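You operate a simulated robot arm through the tools that you are given. There is no shell and no other tool.

You are at the controls of a simulated robot arm. One attempt, no reset.

TASK
Clamp the silted screen, brush it clean, lay it in the basket tray.
Fine: use the blue scrubbing brush and put it back; leave the clamp free again. Set down upright: blue scrubbing brush. What is to be rubbed or washed off counts as gone when no trace of it is left.

Only the result counts: the job must be done as asked and must still hold three seconds after the hand-in. Knocking over, shifting, dropping, spilling or breaking anything else fails it.

THE ROBOT
A 6-joint arm with a two-finger gripper, fixed in place. Base frame: the origin is at the foot of the arm, x ahead of it, y to its left, z up; the work surface is at about z = 0.8. Readings come in m, rad, newtons and seconds.
Its first joint turns from -2.897 to 2.897 rad. Payload 2.45 kg.
Tool frame: the origin (TCP) lies between the finger pads and is the grasp point; the fingertips stand 0.02 m ahead of it; z points along the fingers, y is the line along which they close. Largest opening 0.14 m; the body of the gripper starts 0.168 m behind the TCP.
Orientation is that of the tool frame in the base frame, as a unit quaternion [w, x, y, z]. With the fingers straight down and closing along the base's y, the tool's x points along the base's -x, its y along +y and its z along -z.

THE INTERFACE
- The arm moves only by the tool play_rows. Its argument "increments" is text: rows parted by semicolons, each of 7 numbers parted by spaces: the gripper command, from -1 (fully open) to 1 (shut), values between in proportion, then the shift along the tool's x, y, z in cm, then the turn, a rotation vector about the tool's x, y, z in rad. In form: claw x y z ax ay az; .... A call has 1 to 20 rows; each row is the pose to reach, as a shift and turn from the pose commanded when the call began, along the tool's axes at that moment. Each row takes 0.2 s and may step no farther than 0.05 m and 0.15 rad from the row before; otherwise, or with a gripper value out of range, the whole call is refused. Where a pose cannot be reached the arm comes as near as it can. A force on the tool above 90 N (or 10 N above the force at the start of the call, whichever is more), or a blocked arm, ends the call early, and 0.2 s more pass. The fingers move at their own pace (about 0.045 m/s each) and stop on an object; they squeeze with about 45 N. The grip force told is the motor's: it shows also when the fingers shut on nothing. Time passes only in rows, and 0.2 s behind the last, so rows that repeat a pose let the fingers close. The reply holds the time, the measured pose of the TCP, the force on the tool along the base axes, the opening and the grip force, in the units named above and with some noise, with the torque about the TCP (base axes, N m) and any sound that the robot's microphone picked up, and new pictures: "pictures" is both (left out), scene, wrist or none.
- Cameras (640 x 400 px; columns grow to the right, rows downward): "scene" is fixed at [0.2188, 0.5105, 1.5788]; the picture's right is [-0.47, -0.88, 0.00], its down [-0.51, 0.27, -0.82] and it looks along [0.72, -0.39, -0.58] (base axes); focal length 328 px, centre (320, 200). "wrist" rides on the gripper at [0.078, 0.011, -0.209] in the tool frame; the picture's right is [-0.14, 0.99, 0.00], its down [-0.92, -0.13, -0.37] and it looks along [-0.37, -0.05, 0.93] (tool axes); focal length 280 px, centre (320, 200). There is no depth. A picture from a camera that has moved, and an enlarged one, comes with that camera's place and axes in the base frame and with its lens. The place of the scene camera against the robot may be out by one fixed shift of up to 0.018 m in any direction.
- inspect(camera, box): a new picture of the part [left, top, right, bottom] of that camera's present view, enlarged. The clock stands still meanwhile.
- close_job(): hands the job in; it is judged then, once.

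Places have to be worked out from the pictures, the camera data and where the tool is seen. Open the gripper and draw the arm clear of the work before you hand the job in, unless the task says otherwise.

The tools are called by a JSON object that holds its "api" and its "payload". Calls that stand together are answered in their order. play_rows: Moves the arm, as the interface text tells. Its arguments: {"type":"object","properties":{"increments":{"type":"string"},"pictures":{"type":"string","enum":["both","scene","wrist","none"]}},"required":["increments"]} The other tools are called the same way: inspect (camera, box) takes an enlarged picture of a part of a camera's view; close_job () hands the job in.

At the start:

```text
clock: 0.0
tcp_pos: [0.8539, 0.0517, 1.1868]
orientation: [-0.001, 0.001, 1.0, 0.0]
force: [-1.0, 1.0, -0.1]
wrist_torque: [-0.01, -0.03, 0.03]
finger_gap: 0.1399
grip_force: 0.0
```

scene: 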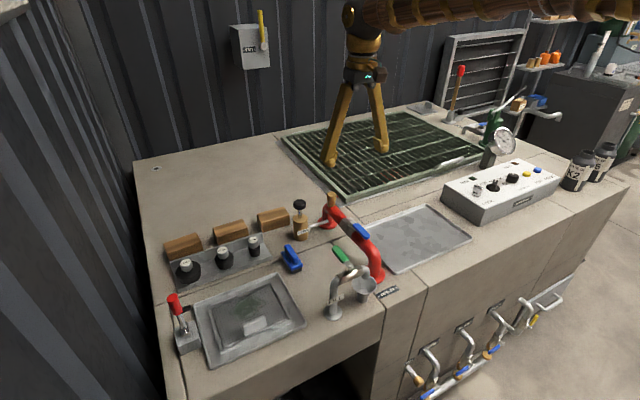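
wrist: 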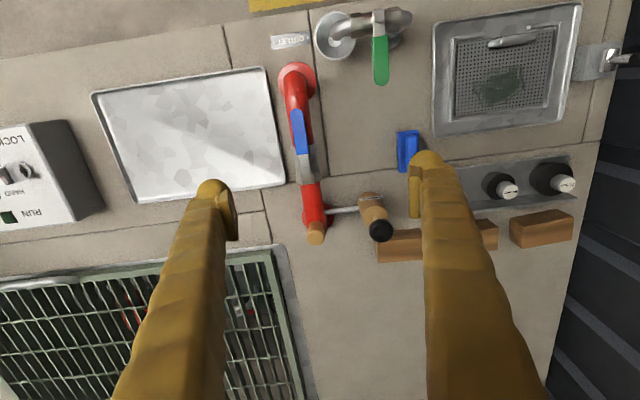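

I'll begin by looking closely at the scene: the screen in its tray, the red clamp, the brush and the tap. I'm taking enlarged views from both cameras.

{"api": "inspect", "payload": {"camera": "scene", "box": [150, 180, 400, 370]}}

{"api": "inspect", "payload": {"camera": "wrist", "box": [260, 0, 640, 260]}}

{"api": "inspect", "payload": {"camera": "scene", "box": [280, 90, 600, 290]}}

{"api": "inspect", "payload": {"camera": "wrist", "box": [0, 0, 320, 200]}}

```text
2.11 times, centred on (275, 275) of scene
camera zoom: at [0.2188, 0.5105, 1.5788], right [-0.47, -0.88, 0.0], down [-0.51, 0.27, -0.82], along [0.72, -0.39, -0.58], focal length 689 px, centre (415, 42)
```

zoom: 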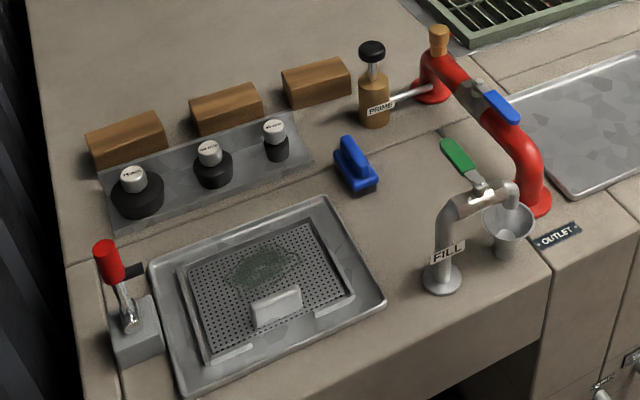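

```text
1.54 times, centred on (450, 130) of wrist
camera zoom: at [0.7759, 0.0625, 1.3962], right [0.14, 0.99, 0.0], down [0.92, -0.13, 0.37], along [0.37, -0.05, -0.93], focal length 431 px, centre (120, 308)
```

zoom: 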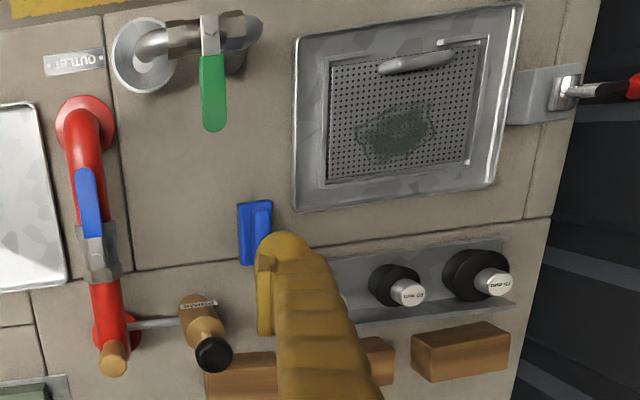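

```text
2.00 times, centred on (440, 190) of scene
camera zoom: at [0.2188, 0.5105, 1.5788], right [-0.47, -0.88, 0.0], down [-0.51, 0.27, -0.82], along [0.72, -0.39, -0.58], focal length 655 px, centre (80, 220)
```

zoom: 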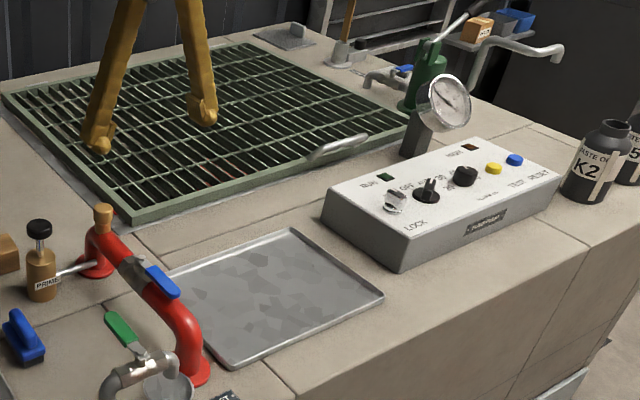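

```text
2.00 times, centred on (160, 100) of wrist
camera zoom: at [0.7759, 0.0625, 1.3962], right [0.14, 0.99, 0.0], down [0.92, -0.13, 0.37], along [0.37, -0.05, -0.93], focal length 561 px, centre (640, 400)
```

zoom: 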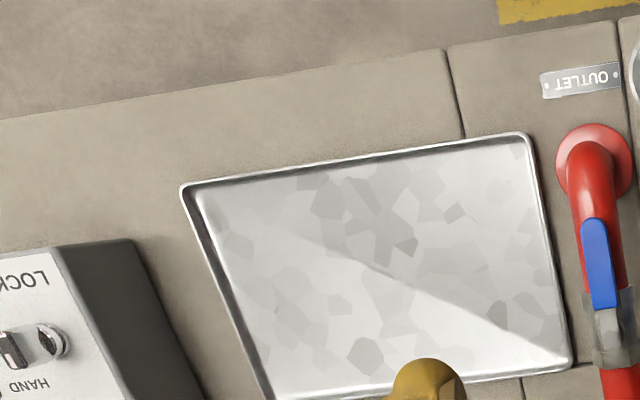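

The screen looks to be near (0.79, 0.42), the brush near (0.92, 0.23) and the clamp near (0.79, 0.575). I'm taking tighter views of the clamp, the screen, the brush and the small tray in the background to understand how each works.

{"api": "inspect", "payload": {"camera": "scene", "box": [150, 280, 230, 370]}}

{"api": "inspect", "payload": {"camera": "scene", "box": [190, 270, 310, 370]}}

{"api": "inspect", "payload": {"camera": "wrist", "box": [540, 20, 640, 110]}}

{"api": "inspect", "payload": {"camera": "scene", "box": [400, 0, 640, 150]}}

{"api": "inspect", "payload": {"camera": "scene", "box": [260, 225, 330, 285]}}

{"api": "inspect", "payload": {"camera": "scene", "box": [340, 190, 490, 310]}}

```text
4.44 times, centred on (190, 325) of scene
camera zoom: at [0.2188, 0.5105, 1.5788], right [-0.47, -0.88, 0.0], down [-0.51, 0.27, -0.82], along [0.72, -0.39, -0.58], focal length 1455 px, centre (898, -356)
```

zoom: 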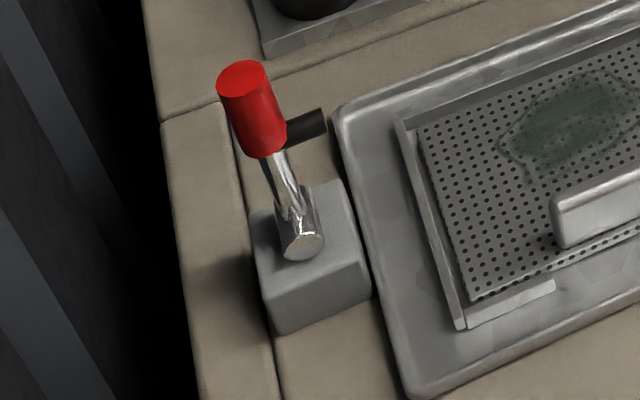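

```text
4.00 times, centred on (250, 320) of scene
camera zoom: at [0.2188, 0.5105, 1.5788], right [-0.47, -0.88, 0.0], down [-0.51, 0.27, -0.82], along [0.72, -0.39, -0.58], focal length 1310 px, centre (600, -280)
```

zoom: 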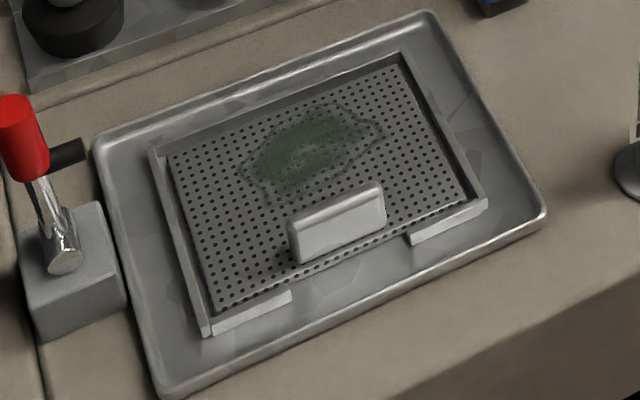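

```text
4.44 times, centred on (590, 65) of wrist
camera zoom: at [0.7759, 0.0625, 1.3962], right [0.14, 0.99, 0.0], down [0.92, -0.13, 0.37], along [0.37, -0.05, -0.93], focal length 1246 px, centre (-880, 800)
```

zoom: 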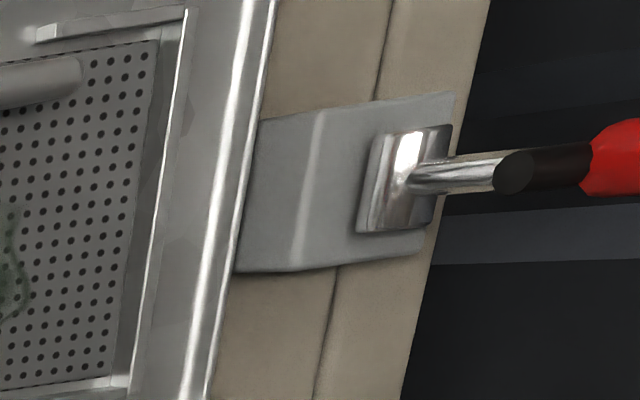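

```text
2.67 times, centred on (520, 75) of scene
camera zoom: at [0.2188, 0.5105, 1.5788], right [-0.47, -0.88, 0.0], down [-0.51, 0.27, -0.82], along [0.72, -0.39, -0.58], focal length 873 px, centre (-213, 533)
```

zoom: 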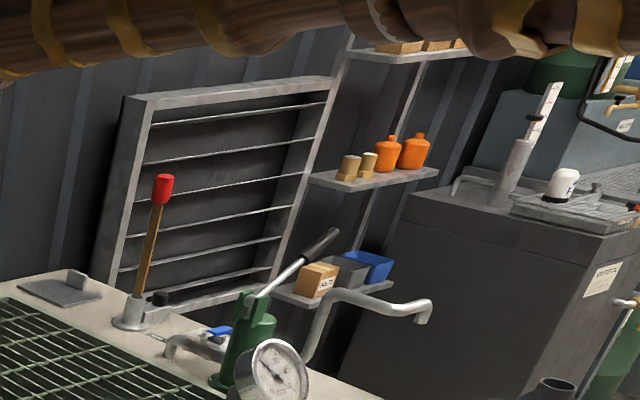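

```text
6.67 times, centred on (295, 255) of scene
camera zoom: at [0.2188, 0.5105, 1.5788], right [-0.47, -0.88, 0.0], down [-0.51, 0.27, -0.82], along [0.72, -0.39, -0.58], focal length 2183 px, centre (487, -167)
```

zoom: 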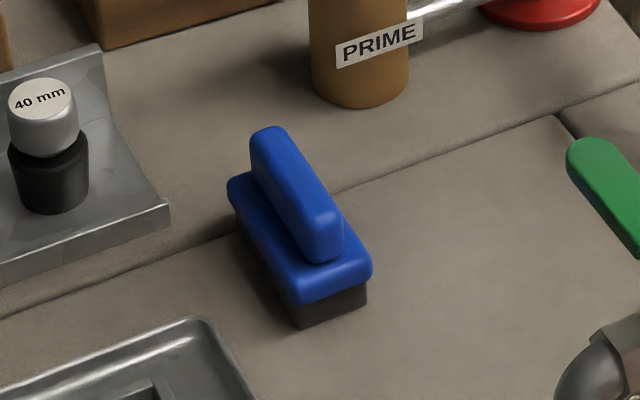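

```text
3.33 times, centred on (415, 250) of scene
camera zoom: at [0.2188, 0.5105, 1.5788], right [-0.47, -0.88, 0.0], down [-0.51, 0.27, -0.82], along [0.72, -0.39, -0.58], focal length 1092 px, centre (3, 33)
```

zoom: 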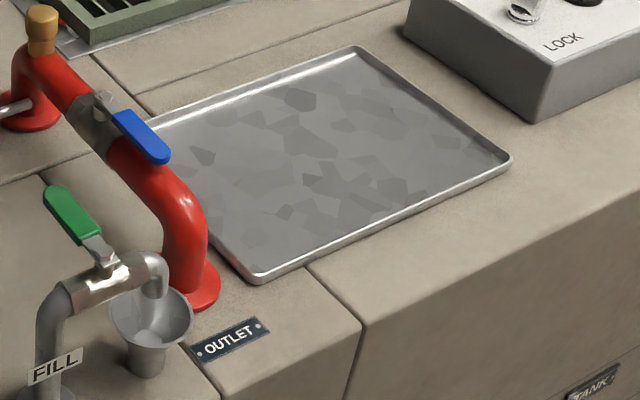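

The toggle clamp appears open: its lever stands upright and the black foot points towards the screen. I'll carry the arm at height to a viewpoint over the screen and clamp and look from the wrist.

{"api": "play_rows", "payload": {"increments": "-1 1.5 4.5 0 0 0 0; -1 3.0 9.0 0 0 0 0; -1 4.5 13.5 0 0 0 0; -1 6 18 0 0 0 0; -1 7.5 22.5 0 0 0 0; -1 9 27 0 0 0 0; -1 10.5 31.5 0 0 0 0; -1 12 36 0 0 0 0; -1 13.5 40.5 0 0 0 0; -1 15 44.8 0 0 0 0; -1 15 44.8 0 0 0 0", "pictures": "both"}}

```text
clock: 2.4
tcp_pos: [0.7036, 0.4974, 1.1879]
orientation: [0.001, 0.0, 1.0, -0.001]
force: [0.0, -0.5, -0.4]
wrist_torque: [0.01, -0.02, 0.01]
finger_gap: 0.1399
grip_force: 0.0
camera wrist: at [0.6255, 0.5082, 1.3966], right [0.14, 0.99, 0.0], down [0.92, -0.13, 0.37], along [0.37, -0.05, -0.93], focal length 280 px, centre (320, 200)
```

scene: 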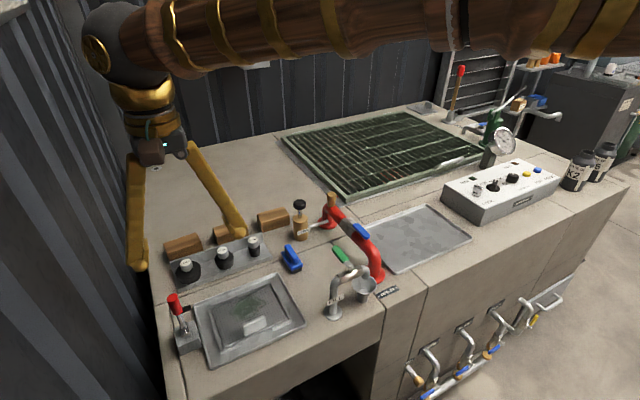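
wrist: 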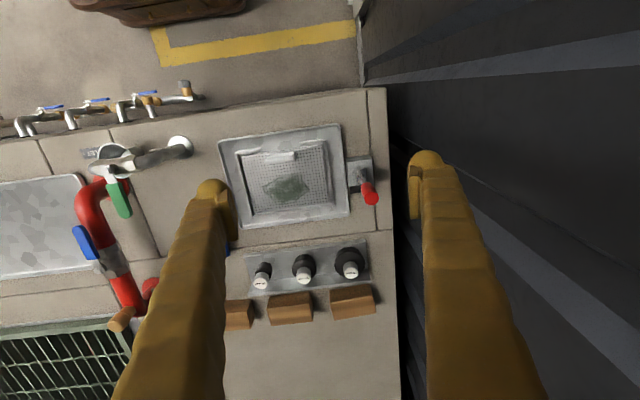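

The wrist now sees the screen, the clamp and the table's left edge clearly. I'm enlarging the area around the clamp and screen to fix their positions.

{"api": "inspect", "payload": {"camera": "wrist", "box": [320, 130, 410, 220]}}

{"api": "inspect", "payload": {"camera": "wrist", "box": [210, 115, 400, 235]}}

{"api": "inspect", "payload": {"camera": "scene", "box": [100, 230, 240, 370]}}

```text
4.44 times, centred on (365, 175) of wrist
camera zoom: at [0.6255, 0.5082, 1.3966], right [0.14, 0.99, 0.0], down [0.92, -0.13, 0.37], along [0.37, -0.05, -0.93], focal length 1246 px, centre (120, 311)
```

zoom: 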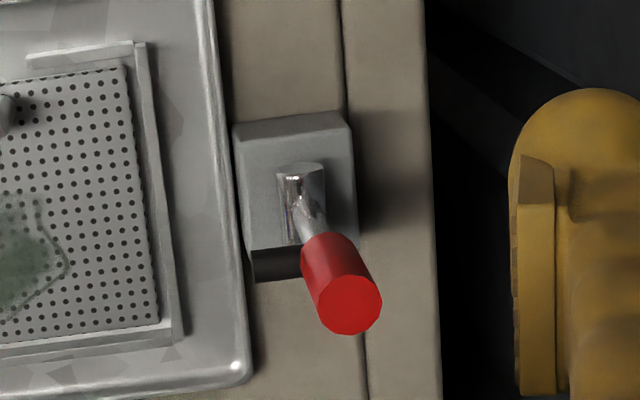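

```text
3.33 times, centred on (305, 175) of wrist
camera zoom: at [0.6255, 0.5082, 1.3966], right [0.14, 0.99, 0.0], down [0.92, -0.13, 0.37], along [0.37, -0.05, -0.93], focal length 935 px, centre (370, 283)
```

zoom: 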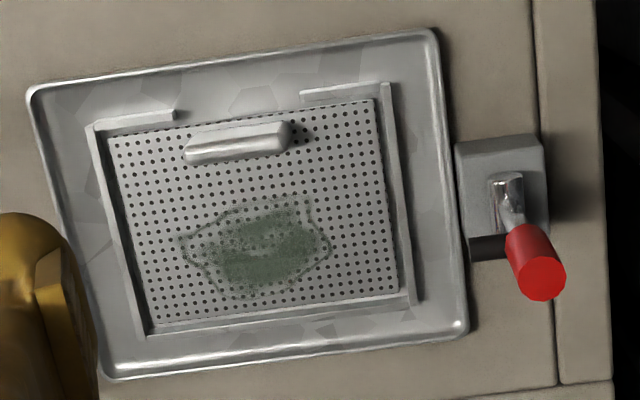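

```text
2.86 times, centred on (170, 300) of scene
camera zoom: at [0.2188, 0.5105, 1.5788], right [-0.47, -0.88, 0.0], down [-0.51, 0.27, -0.82], along [0.72, -0.39, -0.58], focal length 936 px, centre (749, -86)
```

zoom: 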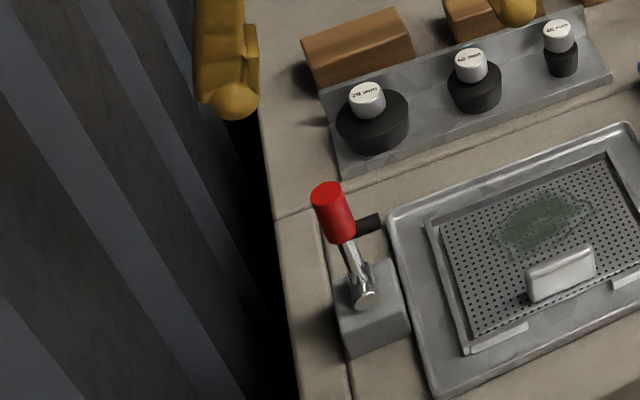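

The lever is upright at about (0.80, 0.568) with its red grip at z≈0.93–0.98. Its foot points to -y, so the lever should swing down over the screen's +y edge. I'll yaw the tool 90° so the fingers close along base x, then tilt it outwards.

{"api": "play_rows", "payload": {"increments": "-1 -0.9 -0.3 0.6 0 0 0.143; -1 -1.8 -0.6 1.2 0 0 0.286; -1 -2.7 -0.9 1.8 0 0 0.429; -1 -3.6 -1.2 2.4 0 0 0.572; -1 -4.5 -1.5 3 0 0 0.715; -1 -5.4 -1.8 3.6 0 0 0.858; -1 -6.3 -2.1 4.2 0 0 1.001; -1 -7.2 -2.4 4.8 0 0 1.144; -1 -8.1 -2.7 5.4 0 0 1.287; -1 -9 -3 6 0 0 1.43; -1 -9.6 -3.2 6.4 0 0 1.5708; -1 -9.6 -3.2 6.4 0 0 1.5708", "pictures": "both"}}

```text
clock: 5.0
tcp_pos: [0.8006, 0.4676, 1.1242]
orientation: [0.0, 0.708, 0.707, 0.0]
force: [-0.1, 0.6, -0.2]
wrist_torque: [0.0, 0.02, 0.01]
finger_gap: 0.1399
grip_force: 0.0
camera wrist: at [0.8122, 0.5455, 1.3327], right [0.99, -0.14, 0.0], down [-0.13, -0.92, 0.37], along [-0.05, -0.36, -0.93], focal length 280 px, centre (320, 200)
```

scene: 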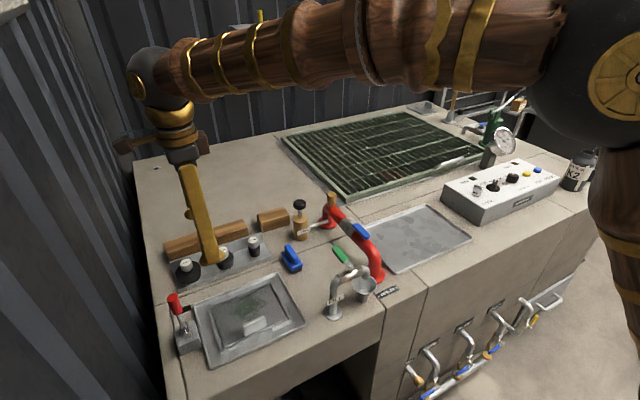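
wrist: 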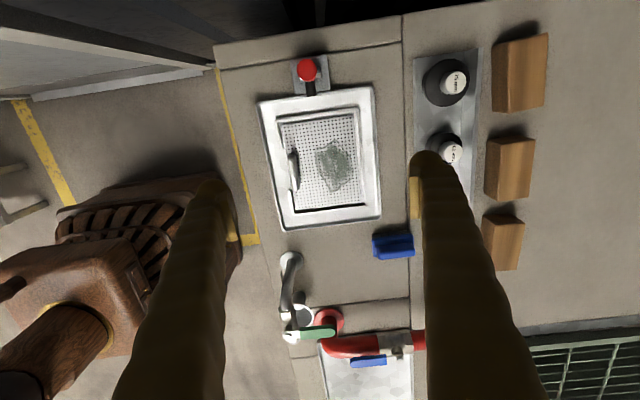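

The view is now nearly straight down on the clamp, with the black foot extending towards the screen. I'm enlarging it to pin the lever axis before gripping.

{"api": "inspect", "payload": {"camera": "wrist", "box": [260, 40, 400, 140]}}

{"api": "inspect", "payload": {"camera": "wrist", "box": [240, 70, 440, 270]}}

```text
4.00 times, centred on (330, 90) of wrist
camera zoom: at [0.8122, 0.5455, 1.3327], right [0.99, -0.14, 0.0], down [-0.13, -0.92, 0.37], along [-0.05, -0.36, -0.93], focal length 1122 px, centre (280, 640)
```

zoom: 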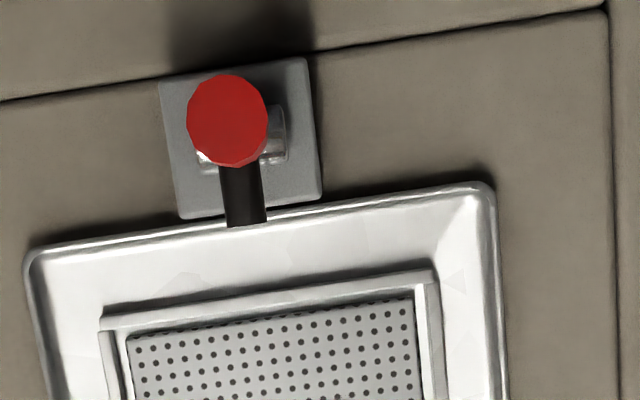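

```text
2.00 times, centred on (340, 170) of wrist
camera zoom: at [0.8122, 0.5455, 1.3327], right [0.99, -0.14, 0.0], down [-0.13, -0.92, 0.37], along [-0.05, -0.36, -0.93], focal length 561 px, centre (280, 260)
```

zoom: 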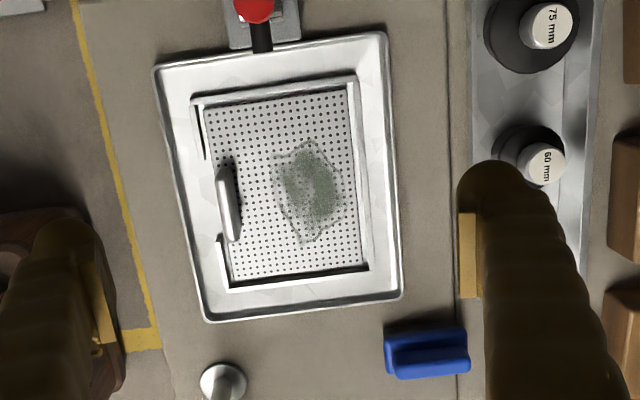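

The grip axis sits at (0.801, 0.569) with a diameter of about 23 mm, and the foot reaches to y≈0.54. I'll tilt the tool 40° outwards to a pre-grasp point 10 cm back from the grip.

{"api": "play_rows", "payload": {"increments": "-1 0.6 0 1.4 0 0.12 0; -1 1.2 0 2.9 0 0.24 0; -1 1.8 0 4.4 0 0.36 0; -1 2.4 0 5.8 0 0.48 0; -1 3.1 0 7.3 0 0.6 0; -1 3.7 0 8.7 0 0.698 0; -1 3.7 0 8.7 0 0.698 0", "pictures": "both"}}

```text
clock: 6.6
tcp_pos: [0.8004, 0.5053, 1.0374]
orientation: [-0.242, 0.665, 0.664, 0.243]
force: [0.2, -0.4, -0.8]
wrist_torque: [0.03, 0.02, 0.04]
finger_gap: 0.1398
grip_force: 0.1
camera wrist: at [0.8122, 0.4309, 1.2463], right [0.99, -0.11, -0.09], down [-0.13, -0.94, -0.31], along [-0.05, 0.32, -0.95], focal length 280 px, centre (320, 200)
```

scene: 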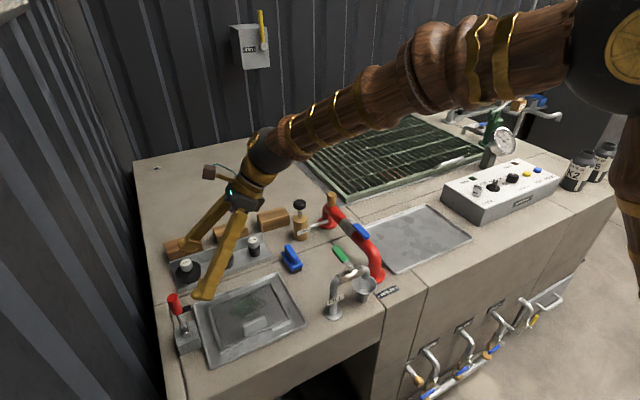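
wrist: 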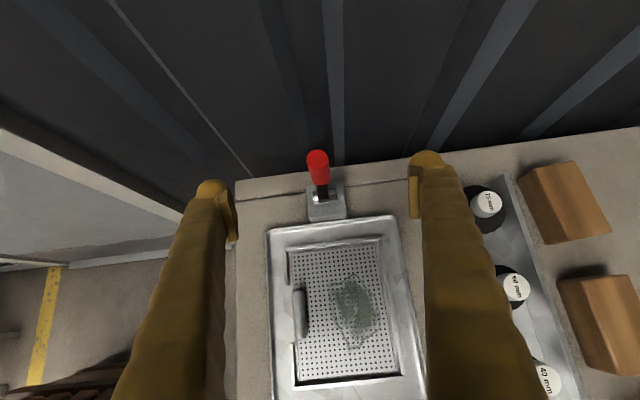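

The grip sits centred between the open fingers. I'll advance 10 cm along the tool axis to straddle it.

{"api": "play_rows", "payload": {"increments": "-1 0 0 2.5 0 0 0; -1 0 0 5 0 0 0; -1 0 0 7.5 0 0 0; -1 0 0 10 0 0 0; -1 0 0 10 0 0 0", "pictures": "both"}}

{"api": "inspect", "payload": {"camera": "scene", "box": [120, 230, 260, 370]}}

```text
clock: 7.8
tcp_pos: [0.8002, 0.5678, 0.961]
orientation: [-0.242, 0.664, 0.665, 0.242]
force: [0.6, -0.5, 0.5]
wrist_torque: [-0.01, 0.0, 0.02]
finger_gap: 0.1401
grip_force: 0.1
camera wrist: at [0.8116, 0.4934, 1.1697], right [0.99, -0.11, -0.09], down [-0.13, -0.94, -0.31], along [-0.05, 0.32, -0.95], focal length 280 px, centre (320, 200)
```

scene: 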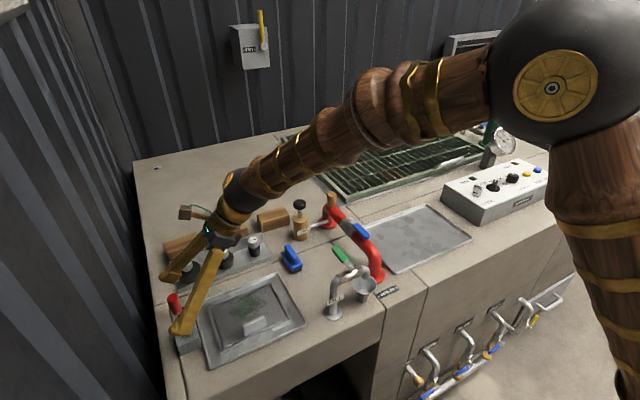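
wrist: 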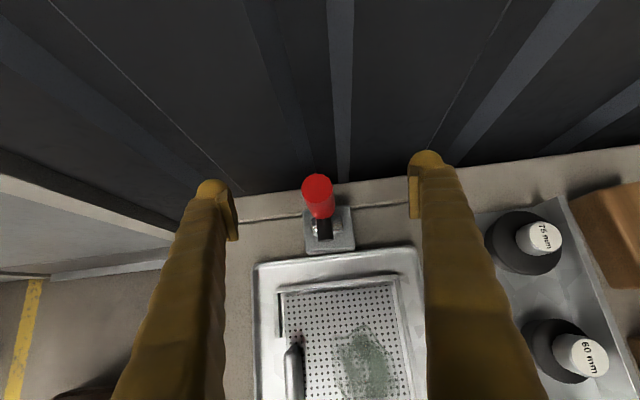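

```text
2.86 times, centred on (190, 300) of scene
camera zoom: at [0.2188, 0.5105, 1.5788], right [-0.47, -0.88, 0.0], down [-0.51, 0.27, -0.82], along [0.72, -0.39, -0.58], focal length 936 px, centre (691, -86)
```

zoom: 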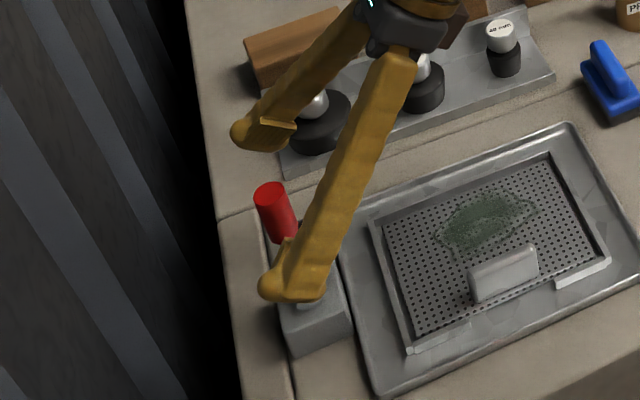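

The TCP is on the grip axis with the grip centred. Closing the fingers on it now.

{"api": "play_rows", "payload": {"increments": "0 0 0 0 0 0 0; 0.5 0 0 0 0 0 0; 0.7 0 0 0 0 0 0; 0.75 0 0 0 0 0 0; 0.75 0 0 0 0 0 0; 0.75 0 0 0 0 0 0; 0.75 0 0 0 0 0 0; 0.75 0 0 0 0 0 0", "pictures": "both"}}

```text
clock: 9.6
tcp_pos: [0.801, 0.5677, 0.9593]
orientation: [-0.241, 0.664, 0.665, 0.242]
force: [-13.3, -1.4, 1.4]
wrist_torque: [-0.08, 0.19, 0.01]
finger_gap: 0.0226
grip_force: 29.9
camera wrist: at [0.811, 0.4935, 1.1698], right [0.99, -0.1, -0.09], down [-0.13, -0.94, -0.31], along [-0.05, 0.32, -0.95], focal length 280 px, centre (320, 200)
```

scene: 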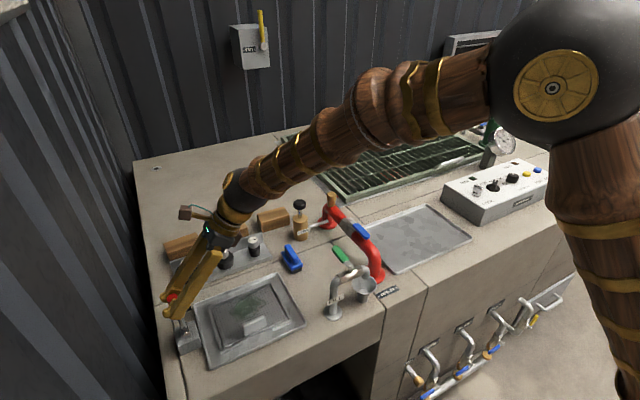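
wrist: 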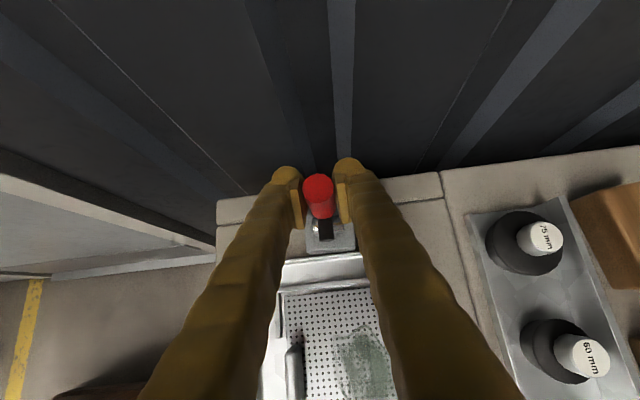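

The grip is held (gap 22.6 mm, about 30 N). I'll swing the lever 45° about its hinge (estimated z≈0.857) towards the screen, letting it pivot in the pads, and watch the forces.

{"api": "play_rows", "payload": {"increments": "0.75 -0.65 -0.05 -0.47 0 0 0; 0.75 -1.30 -0.05 -0.93 0 0 0; 0.75 -2.02 -0.05 -1.3 0 0 0; 0.75 -2.735 -0.05 -1.645 0 0 0; 0.75 -3.5 -0.05 -1.9 0 0 0; 0.75 -4.26 -0.05 -2.13 0 0 0; 0.75 -5.05 -0.05 -2.26 0 0 0; 0.75 -5.845 -0.05 -2.36 0 0 0; 0.75 -6.65 -0.05 -2.37 0 0 0; 0.75 -7.445 -0.05 -2.35 0 0 0", "pictures": "both"}}

{"api": "inspect", "payload": {"camera": "scene", "box": [140, 260, 260, 360]}}

```text
clock: 11.8
tcp_pos: [0.7994, 0.497, 0.931]
orientation: [-0.242, 0.664, 0.664, 0.242]
force: [14.1, 2.1, 14.9]
wrist_torque: [1.32, -0.07, -0.16]
finger_gap: 0.0226
grip_force: 44.6
camera wrist: at [0.8105, 0.4211, 1.1402], right [0.99, -0.11, -0.09], down [-0.13, -0.94, -0.31], along [-0.05, 0.32, -0.95], focal length 280 px, centre (320, 200)
```

scene: 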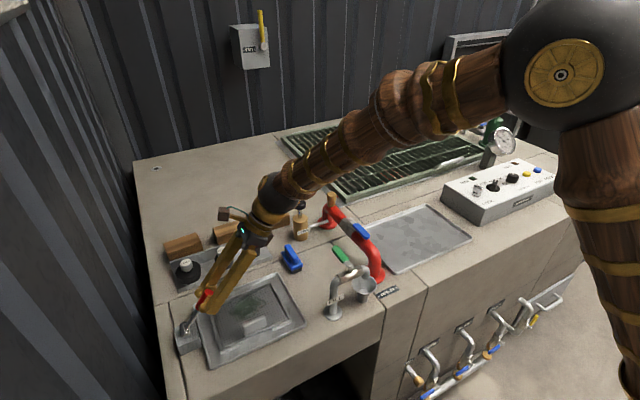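
wrist: 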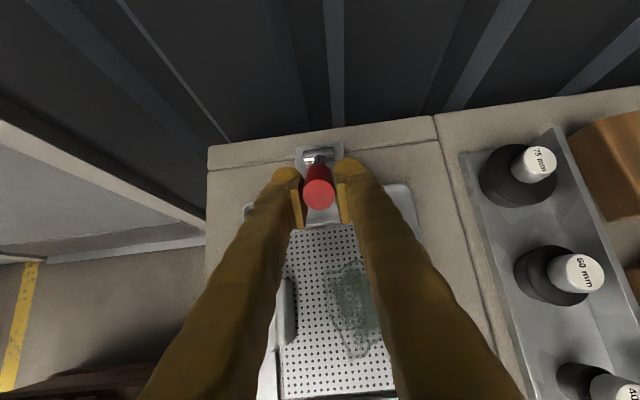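

```text
4.00 times, centred on (200, 310) of scene
camera zoom: at [0.2188, 0.5105, 1.5788], right [-0.47, -0.88, 0.0], down [-0.51, 0.27, -0.82], along [0.72, -0.39, -0.58], focal length 1310 px, centre (800, -240)
```

zoom: 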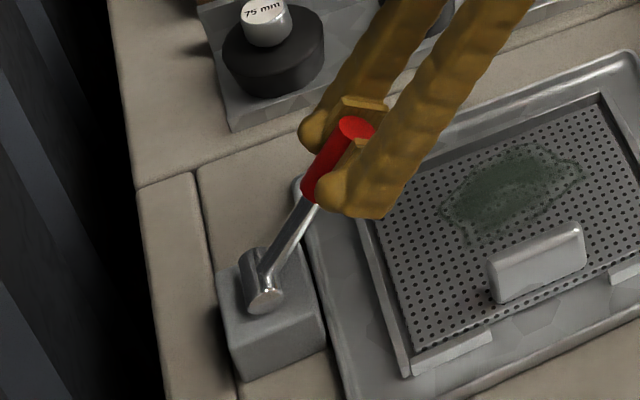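

The lever follows smoothly and is now at about 45°. I'll continue the arc to roughly 72°.

{"api": "play_rows", "payload": {"increments": "0.75 -0.8 0 0.1 0 0 0; 0.75 -1.58 0 0.264 0 0 0; 0.75 -2.35 0 0.5 0 0 0; 0.75 -3.097 0 0.772 0 0 0; 0.75 -3.83 0 1.12 0 0 0; 0.75 -4.518 0 1.51 0 0 0; 0.75 -4.518 0 1.51 0 0 0", "pictures": "both"}}

{"api": "inspect", "payload": {"camera": "scene", "box": [150, 270, 270, 370]}}

```text
clock: 13.4
tcp_pos: [0.8009, 0.4724, 0.8922]
orientation: [-0.242, 0.664, 0.664, 0.242]
force: [23.7, -3.3, 11.2]
wrist_torque: [1.0, 0.31, -0.2]
finger_gap: 0.0192
grip_force: 44.8
camera wrist: at [0.8105, 0.3979, 1.0998], right [0.99, -0.11, -0.09], down [-0.13, -0.94, -0.31], along [-0.05, 0.32, -0.95], focal length 280 px, centre (320, 200)
```

scene: 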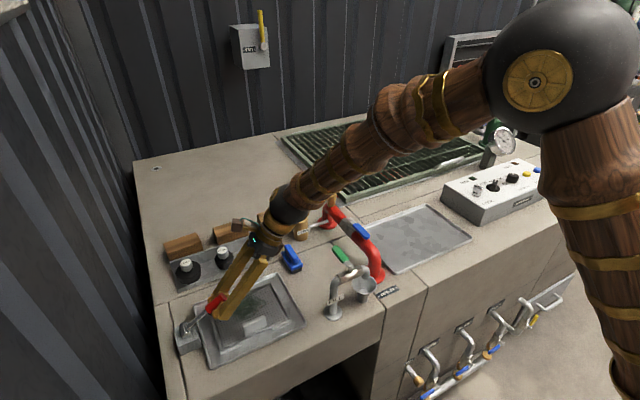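
wrist: 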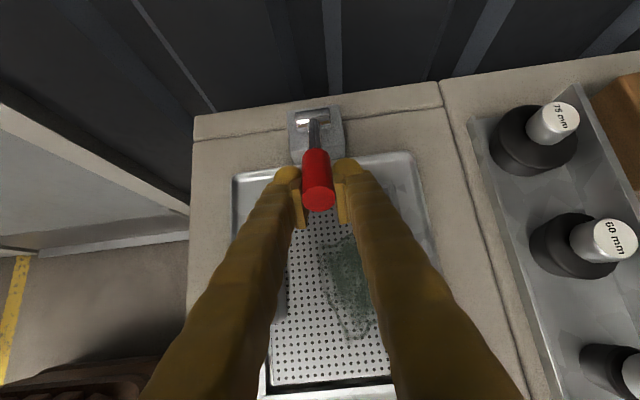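

```text
4.00 times, centred on (210, 320) of scene
camera zoom: at [0.2188, 0.5105, 1.5788], right [-0.47, -0.88, 0.0], down [-0.51, 0.27, -0.82], along [0.72, -0.39, -0.58], focal length 1310 px, centre (760, -280)
```

zoom: 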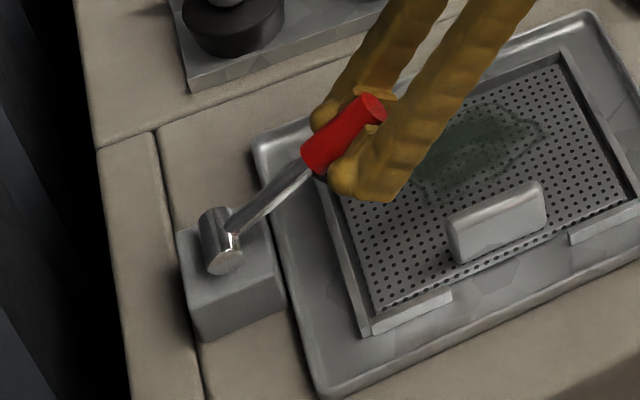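

The gap fell to 19 mm, and the lever appears to lag at about 58–60°, so it is slipping up in the pads. I'm looking closer before going on.

{"api": "inspect", "payload": {"camera": "wrist", "box": [250, 90, 390, 240]}}

```text
2.67 times, centred on (320, 165) of wrist
camera zoom: at [0.8105, 0.3979, 1.0998], right [0.99, -0.11, -0.09], down [-0.13, -0.94, -0.31], along [-0.05, 0.32, -0.95], focal length 748 px, centre (320, 293)
```

zoom: 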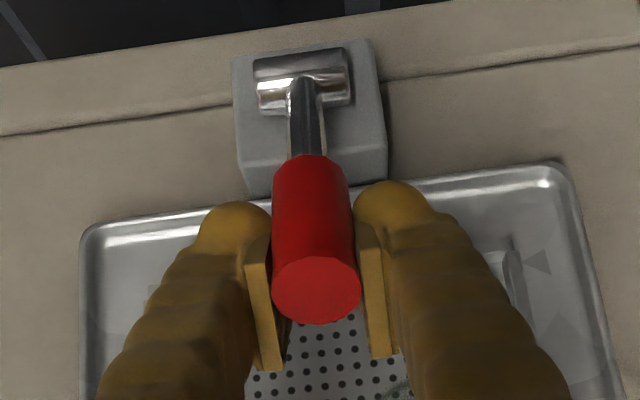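

The fingers are now below the grip. I'll open slightly to see whether the lever holds its angle, then reposition above it to push it down.

{"api": "play_rows", "payload": {"increments": "0.28 0 0 0 0 0 0; 0.28 0 0 0 0 0 0; 0.28 0 0 0 0 0 0", "pictures": "both"}}

{"api": "inspect", "payload": {"camera": "scene", "box": [150, 270, 270, 370]}}

```text
clock: 14.2
tcp_pos: [0.7996, 0.4726, 0.8896]
orientation: [-0.241, 0.665, 0.664, 0.242]
force: [0.8, -0.2, -0.1]
wrist_torque: [0.01, -0.03, -0.01]
finger_gap: 0.0506
grip_force: 0.1
camera wrist: at [0.81, 0.3981, 1.0996], right [0.99, -0.11, -0.09], down [-0.13, -0.94, -0.31], along [-0.05, 0.32, -0.95], focal length 280 px, centre (320, 200)
```

scene: 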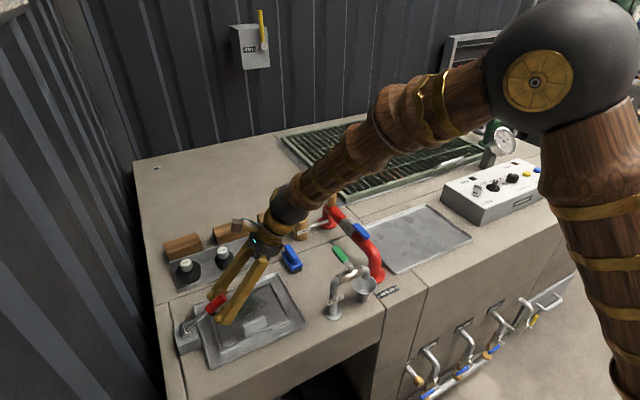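
wrist: 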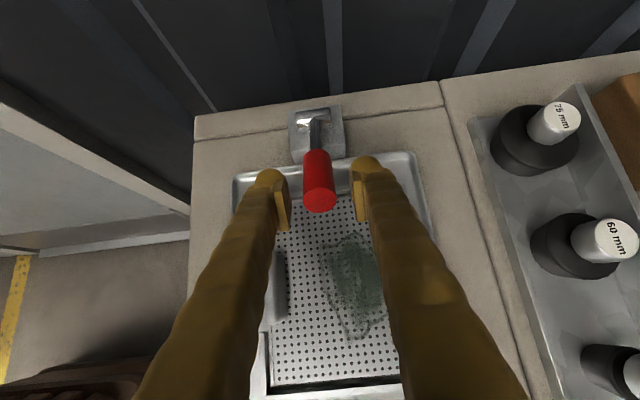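

```text
4.00 times, centred on (210, 320) of scene
camera zoom: at [0.2188, 0.5105, 1.5788], right [-0.47, -0.88, 0.0], down [-0.51, 0.27, -0.82], along [0.72, -0.39, -0.58], focal length 1310 px, centre (760, -280)
```

zoom: 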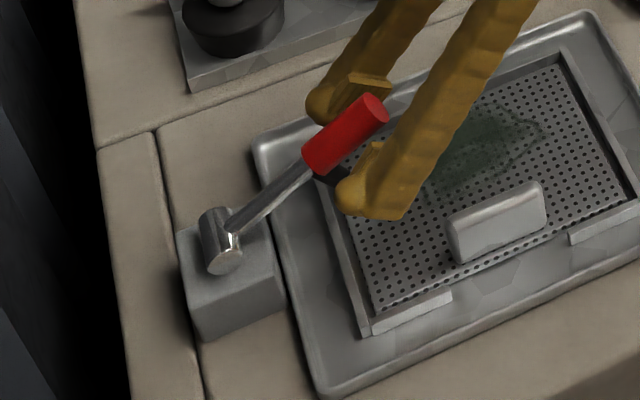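

The lever holds its angle by friction. I'll lift the fingers straight up past the grip, return the tool to vertical and shut the gripper so I can press the grip down with the fingertips.

{"api": "play_rows", "payload": {"increments": "0.28 2.36 0 -2.81 0 0 0; 0.28 4.71 0 -5.62 0 0 0; 0.28 7.07 0 -8.43 0 0 0; 0.6 7.07 0 -8.43 0 -0.14 0; 0.8 7.07 0 -8.43 0 -0.28 0; 1 7.07 0 -8.43 0 -0.42 0; 1 7.07 0 -8.43 0 -0.56 0; 1 7.07 0 -8.43 0 -0.698 0; 1 7.07 0 -8.43 0 -0.698 0", "pictures": "both"}}

```text
clock: 16.2
tcp_pos: [0.7997, 0.4716, 1.0001]
orientation: [0.001, 0.707, 0.707, -0.001]
force: [-0.7, -0.7, 0.0]
wrist_torque: [-0.02, 0.01, 0.03]
finger_gap: 0.0
grip_force: 28.9
camera wrist: at [0.8102, 0.55, 1.2077], right [0.99, -0.14, 0.0], down [-0.13, -0.92, 0.37], along [-0.05, -0.37, -0.93], focal length 280 px, centre (320, 200)
```

scene: 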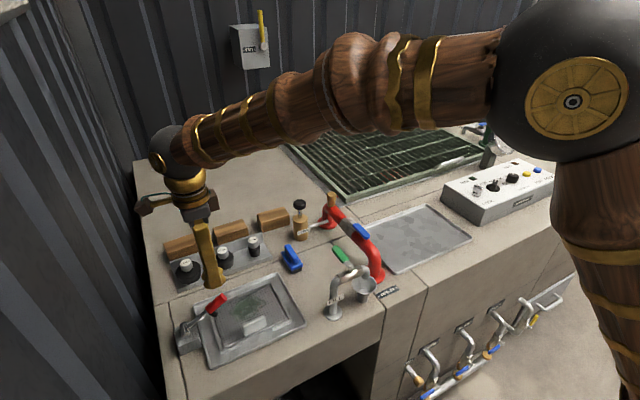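
wrist: 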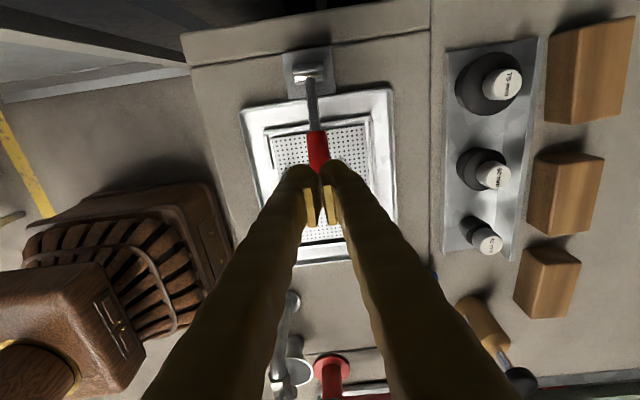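

The lever still rests near 60° with its tip directly under the closed fingertips. I'll press down in small steps and read the force.

{"api": "play_rows", "payload": {"increments": "1 0 0 2.5 0 0 0; 1 0 0 4.5 0 0 0; 1 0 0 5.5 0 0 0; 1 0 0 6.5 0 0 0; 1 0 0 7.5 0 0 0; 1 0 0 8.5 0 0 0; 1 0 0 9.3 0 0 0; 1 0 0 10 0 0 0", "pictures": "scene"}}

{"api": "inspect", "payload": {"camera": "scene", "box": [150, 270, 270, 370]}}

```text
clock: 18.0
tcp_pos: [0.7997, 0.4715, 0.8995]
orientation: [0.0, 0.707, 0.708, 0.0]
force: [0.3, 0.0, 0.0]
wrist_torque: [-0.01, 0.0, 0.02]
finger_gap: 0.0
grip_force: 29.2
```

scene: 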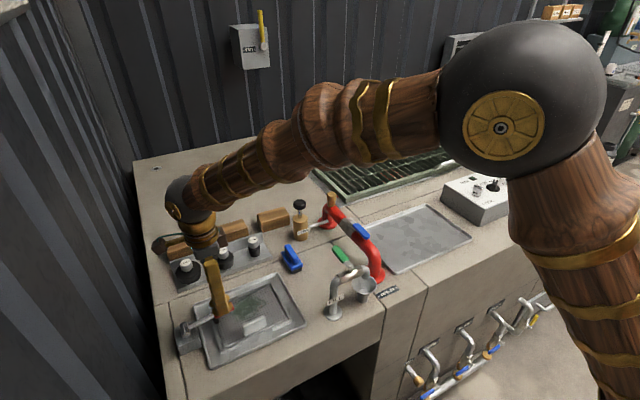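

```text
4.00 times, centred on (210, 320) of scene
camera zoom: at [0.2188, 0.5105, 1.5788], right [-0.47, -0.88, 0.0], down [-0.51, 0.27, -0.82], along [0.72, -0.39, -0.58], focal length 1310 px, centre (760, -280)
```

zoom: 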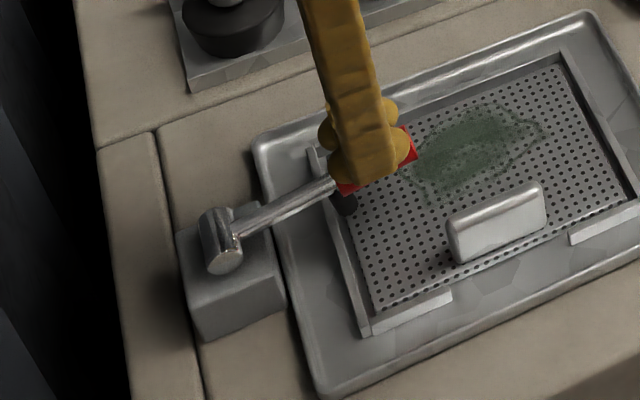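

The lever is lower, with the foot just above the screen's edge and almost no force on the tool. I'll continue pressing in 4 mm steps until it seats.

{"api": "play_rows", "payload": {"increments": "1 0 0 0.4 0 0 0; 1 0 0 0.8 0 0 0; 1 0 0 1.2 0 0 0; 1 0 0 1.2 0 0 0", "pictures": "scene"}}

{"api": "inspect", "payload": {"camera": "scene", "box": [150, 270, 270, 370]}}

```text
clock: 19.0
tcp_pos: [0.7995, 0.4718, 0.8877]
orientation: [0.0, 0.707, 0.707, 0.0]
force: [-0.3, -0.2, 0.3]
wrist_torque: [0.01, 0.0, -0.01]
finger_gap: 0.0
grip_force: 29.2
```

scene: 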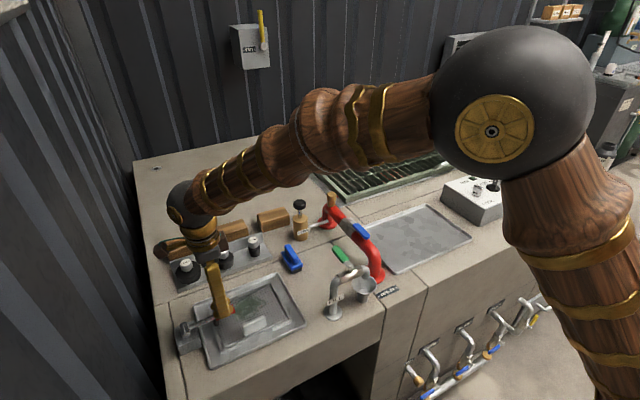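

```text
4.00 times, centred on (210, 320) of scene
camera zoom: at [0.2188, 0.5105, 1.5788], right [-0.47, -0.88, 0.0], down [-0.51, 0.27, -0.82], along [0.72, -0.39, -0.58], focal length 1310 px, centre (760, -280)
```

zoom: 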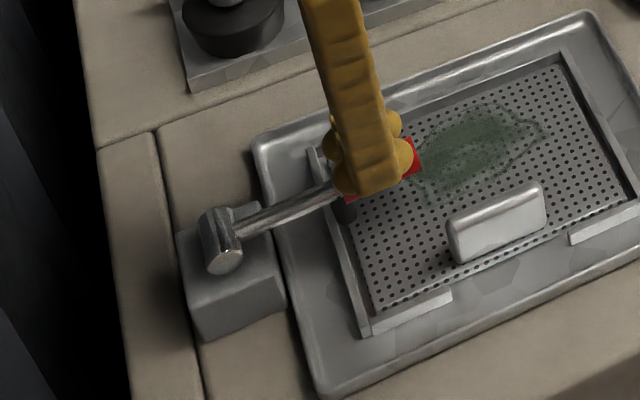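

Still no resistance, so I'll keep pressing in small steps until a force shows.

{"api": "play_rows", "payload": {"increments": "1 0 0 0.3 0 0 0; 1 0 0 0.6 0 0 0; 1 0 0 0.6 0 0 0", "pictures": "wrist"}}

{"api": "inspect", "payload": {"camera": "scene", "box": [150, 270, 270, 370]}}

```text
clock: 19.8
tcp_pos: [0.8002, 0.4726, 0.8831]
orientation: [0.001, 0.708, 0.706, 0.0]
force: [-9.5, -12.6, 37.7]
wrist_torque: [-0.55, 0.33, -0.18]
finger_gap: 0.0062
grip_force: 29.7
camera wrist: at [0.8108, 0.5499, 1.0919], right [0.99, -0.14, 0.0], down [-0.13, -0.92, 0.37], along [-0.05, -0.36, -0.93], focal length 280 px, centre (320, 200)
```

wrist: 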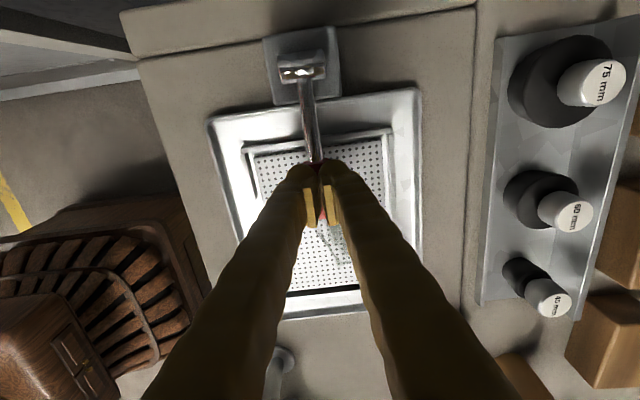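

```text
4.00 times, centred on (210, 320) of scene
camera zoom: at [0.2188, 0.5105, 1.5788], right [-0.47, -0.88, 0.0], down [-0.51, 0.27, -0.82], along [0.72, -0.39, -0.58], focal length 1310 px, centre (760, -280)
```

zoom: 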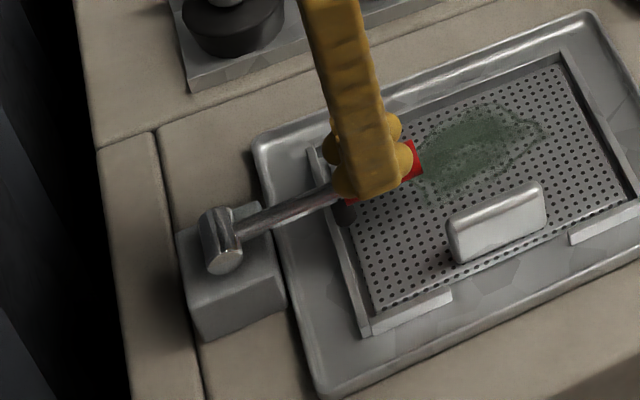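

A 38 N reaction came up: the lever has reached its stop with the foot on the screen. I'll lift off and check the clamp stays down.

{"api": "play_rows", "payload": {"increments": "1 0 0 -2 0 0 0; 1 0 0 -6 0 0 0; 1 0 0 -10 0 0 0; 1 0 -4 -13 0 0 0; 1 0 -8 -16 0 0 0; 1 0 -12 -19 0 0 0; 1 0 -12 -19 0 0 0", "pictures": "both"}}

{"api": "inspect", "payload": {"camera": "scene", "box": [150, 260, 310, 370]}}

{"api": "inspect", "payload": {"camera": "wrist", "box": [330, 40, 490, 160]}}

```text
clock: 21.4
tcp_pos: [0.6793, 0.4758, 1.0738]
orientation: [0.0, 0.707, 0.708, 0.0]
force: [1.1, 0.3, -0.2]
wrist_torque: [0.01, 0.0, -0.02]
finger_gap: 0.0
grip_force: 29.5
camera wrist: at [0.6895, 0.5543, 1.283], right [0.99, -0.14, 0.0], down [-0.13, -0.92, 0.37], along [-0.05, -0.37, -0.93], focal length 280 px, centre (320, 200)
```

scene: 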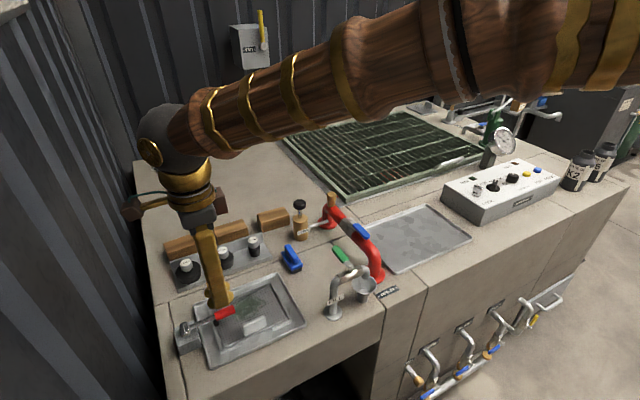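
wrist: 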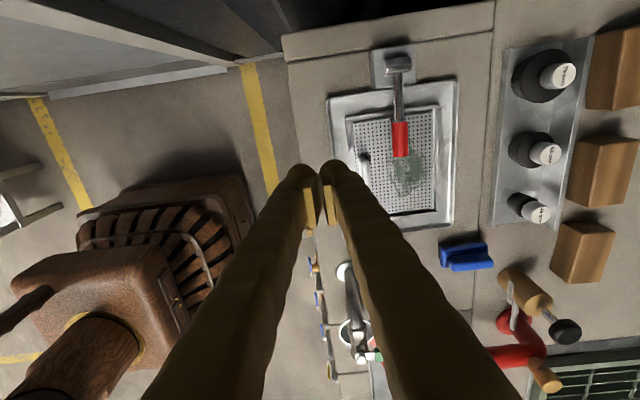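

```text
3.64 times, centred on (230, 315) of scene
camera zoom: at [0.2188, 0.5105, 1.5788], right [-0.47, -0.88, 0.0], down [-0.51, 0.27, -0.82], along [0.72, -0.39, -0.58], focal length 1191 px, centre (647, -218)
```

zoom: 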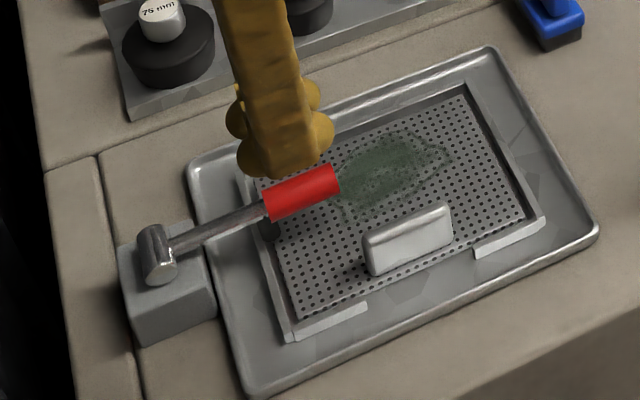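

```text
3.33 times, centred on (410, 100) of wrist
camera zoom: at [0.6895, 0.5543, 1.283], right [0.99, -0.14, 0.0], down [-0.13, -0.92, 0.37], along [-0.05, -0.37, -0.93], focal length 935 px, centre (20, 533)
```

zoom: 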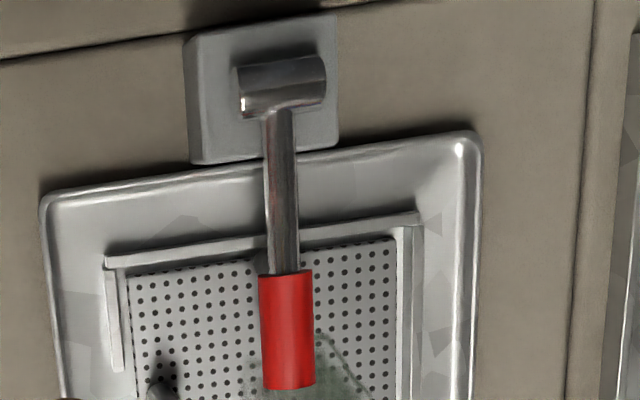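

The clamp stays down: the lever is horizontal at z≈0.86 with its foot on the screen's +y edge. Next I'll rotate the tool back and open the fingers, hovering to view the silt outline and the lever end precisely.

{"api": "play_rows", "payload": {"increments": "1 -0.7 0.2 -0.3 0 0 -0.143; 0.8 -1.4 0.4 -0.6 0 0 -0.286; 0.5 -2.1 0.6 -0.9 0 0 -0.429; 0.2 -2.8 0.8 -1.2 0 0 -0.572; 0 -3.5 1 -1.5 0 0 -0.715; -0.3 -4.2 1.2 -1.8 0 0 -0.858; -0.6 -4.9 1.4 -2.1 0 0 -1.001; -1 -5.6 1.6 -2.4 0 0 -1.144; -1 -6.3 1.8 -2.6 0 0 -1.287; -1 -7 2 -2.6 0 0 -1.43; -1 -7.6 2.1 -2.6 0 0 -1.5708; -1 -7.6 2.1 -2.6 0 0 -1.5708", "pictures": "both"}}

{"api": "inspect", "payload": {"camera": "wrist", "box": [220, 80, 420, 220]}}

```text
clock: 24.0
tcp_pos: [0.7011, 0.3959, 1.096]
orientation: [0.001, 0.0, 1.0, 0.0]
force: [-0.3, 0.3, -0.9]
wrist_torque: [0.02, -0.02, 0.01]
finger_gap: 0.1401
grip_force: 0.1
camera wrist: at [0.6227, 0.4058, 1.305], right [0.14, 0.99, 0.0], down [0.92, -0.13, 0.37], along [0.37, -0.05, -0.93], focal length 280 px, centre (320, 200)
```

scene: 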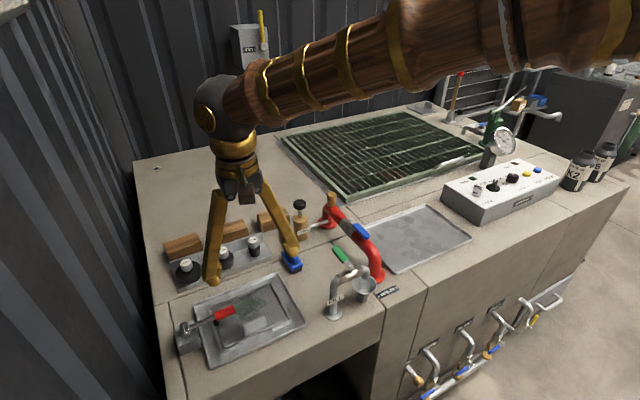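
wrist: 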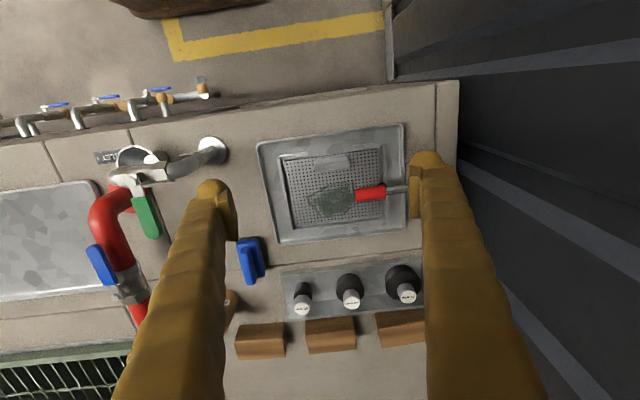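

```text
2.86 times, centred on (320, 150) of wrist
camera zoom: at [0.6227, 0.4058, 1.305], right [0.14, 0.99, 0.0], down [0.92, -0.13, 0.37], along [0.37, -0.05, -0.93], focal length 801 px, centre (320, 343)
```

zoom: 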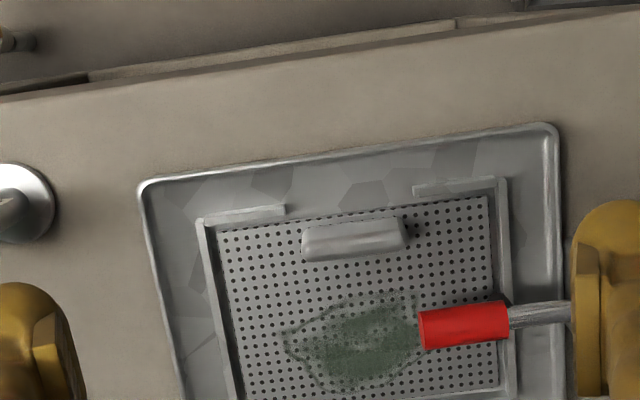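

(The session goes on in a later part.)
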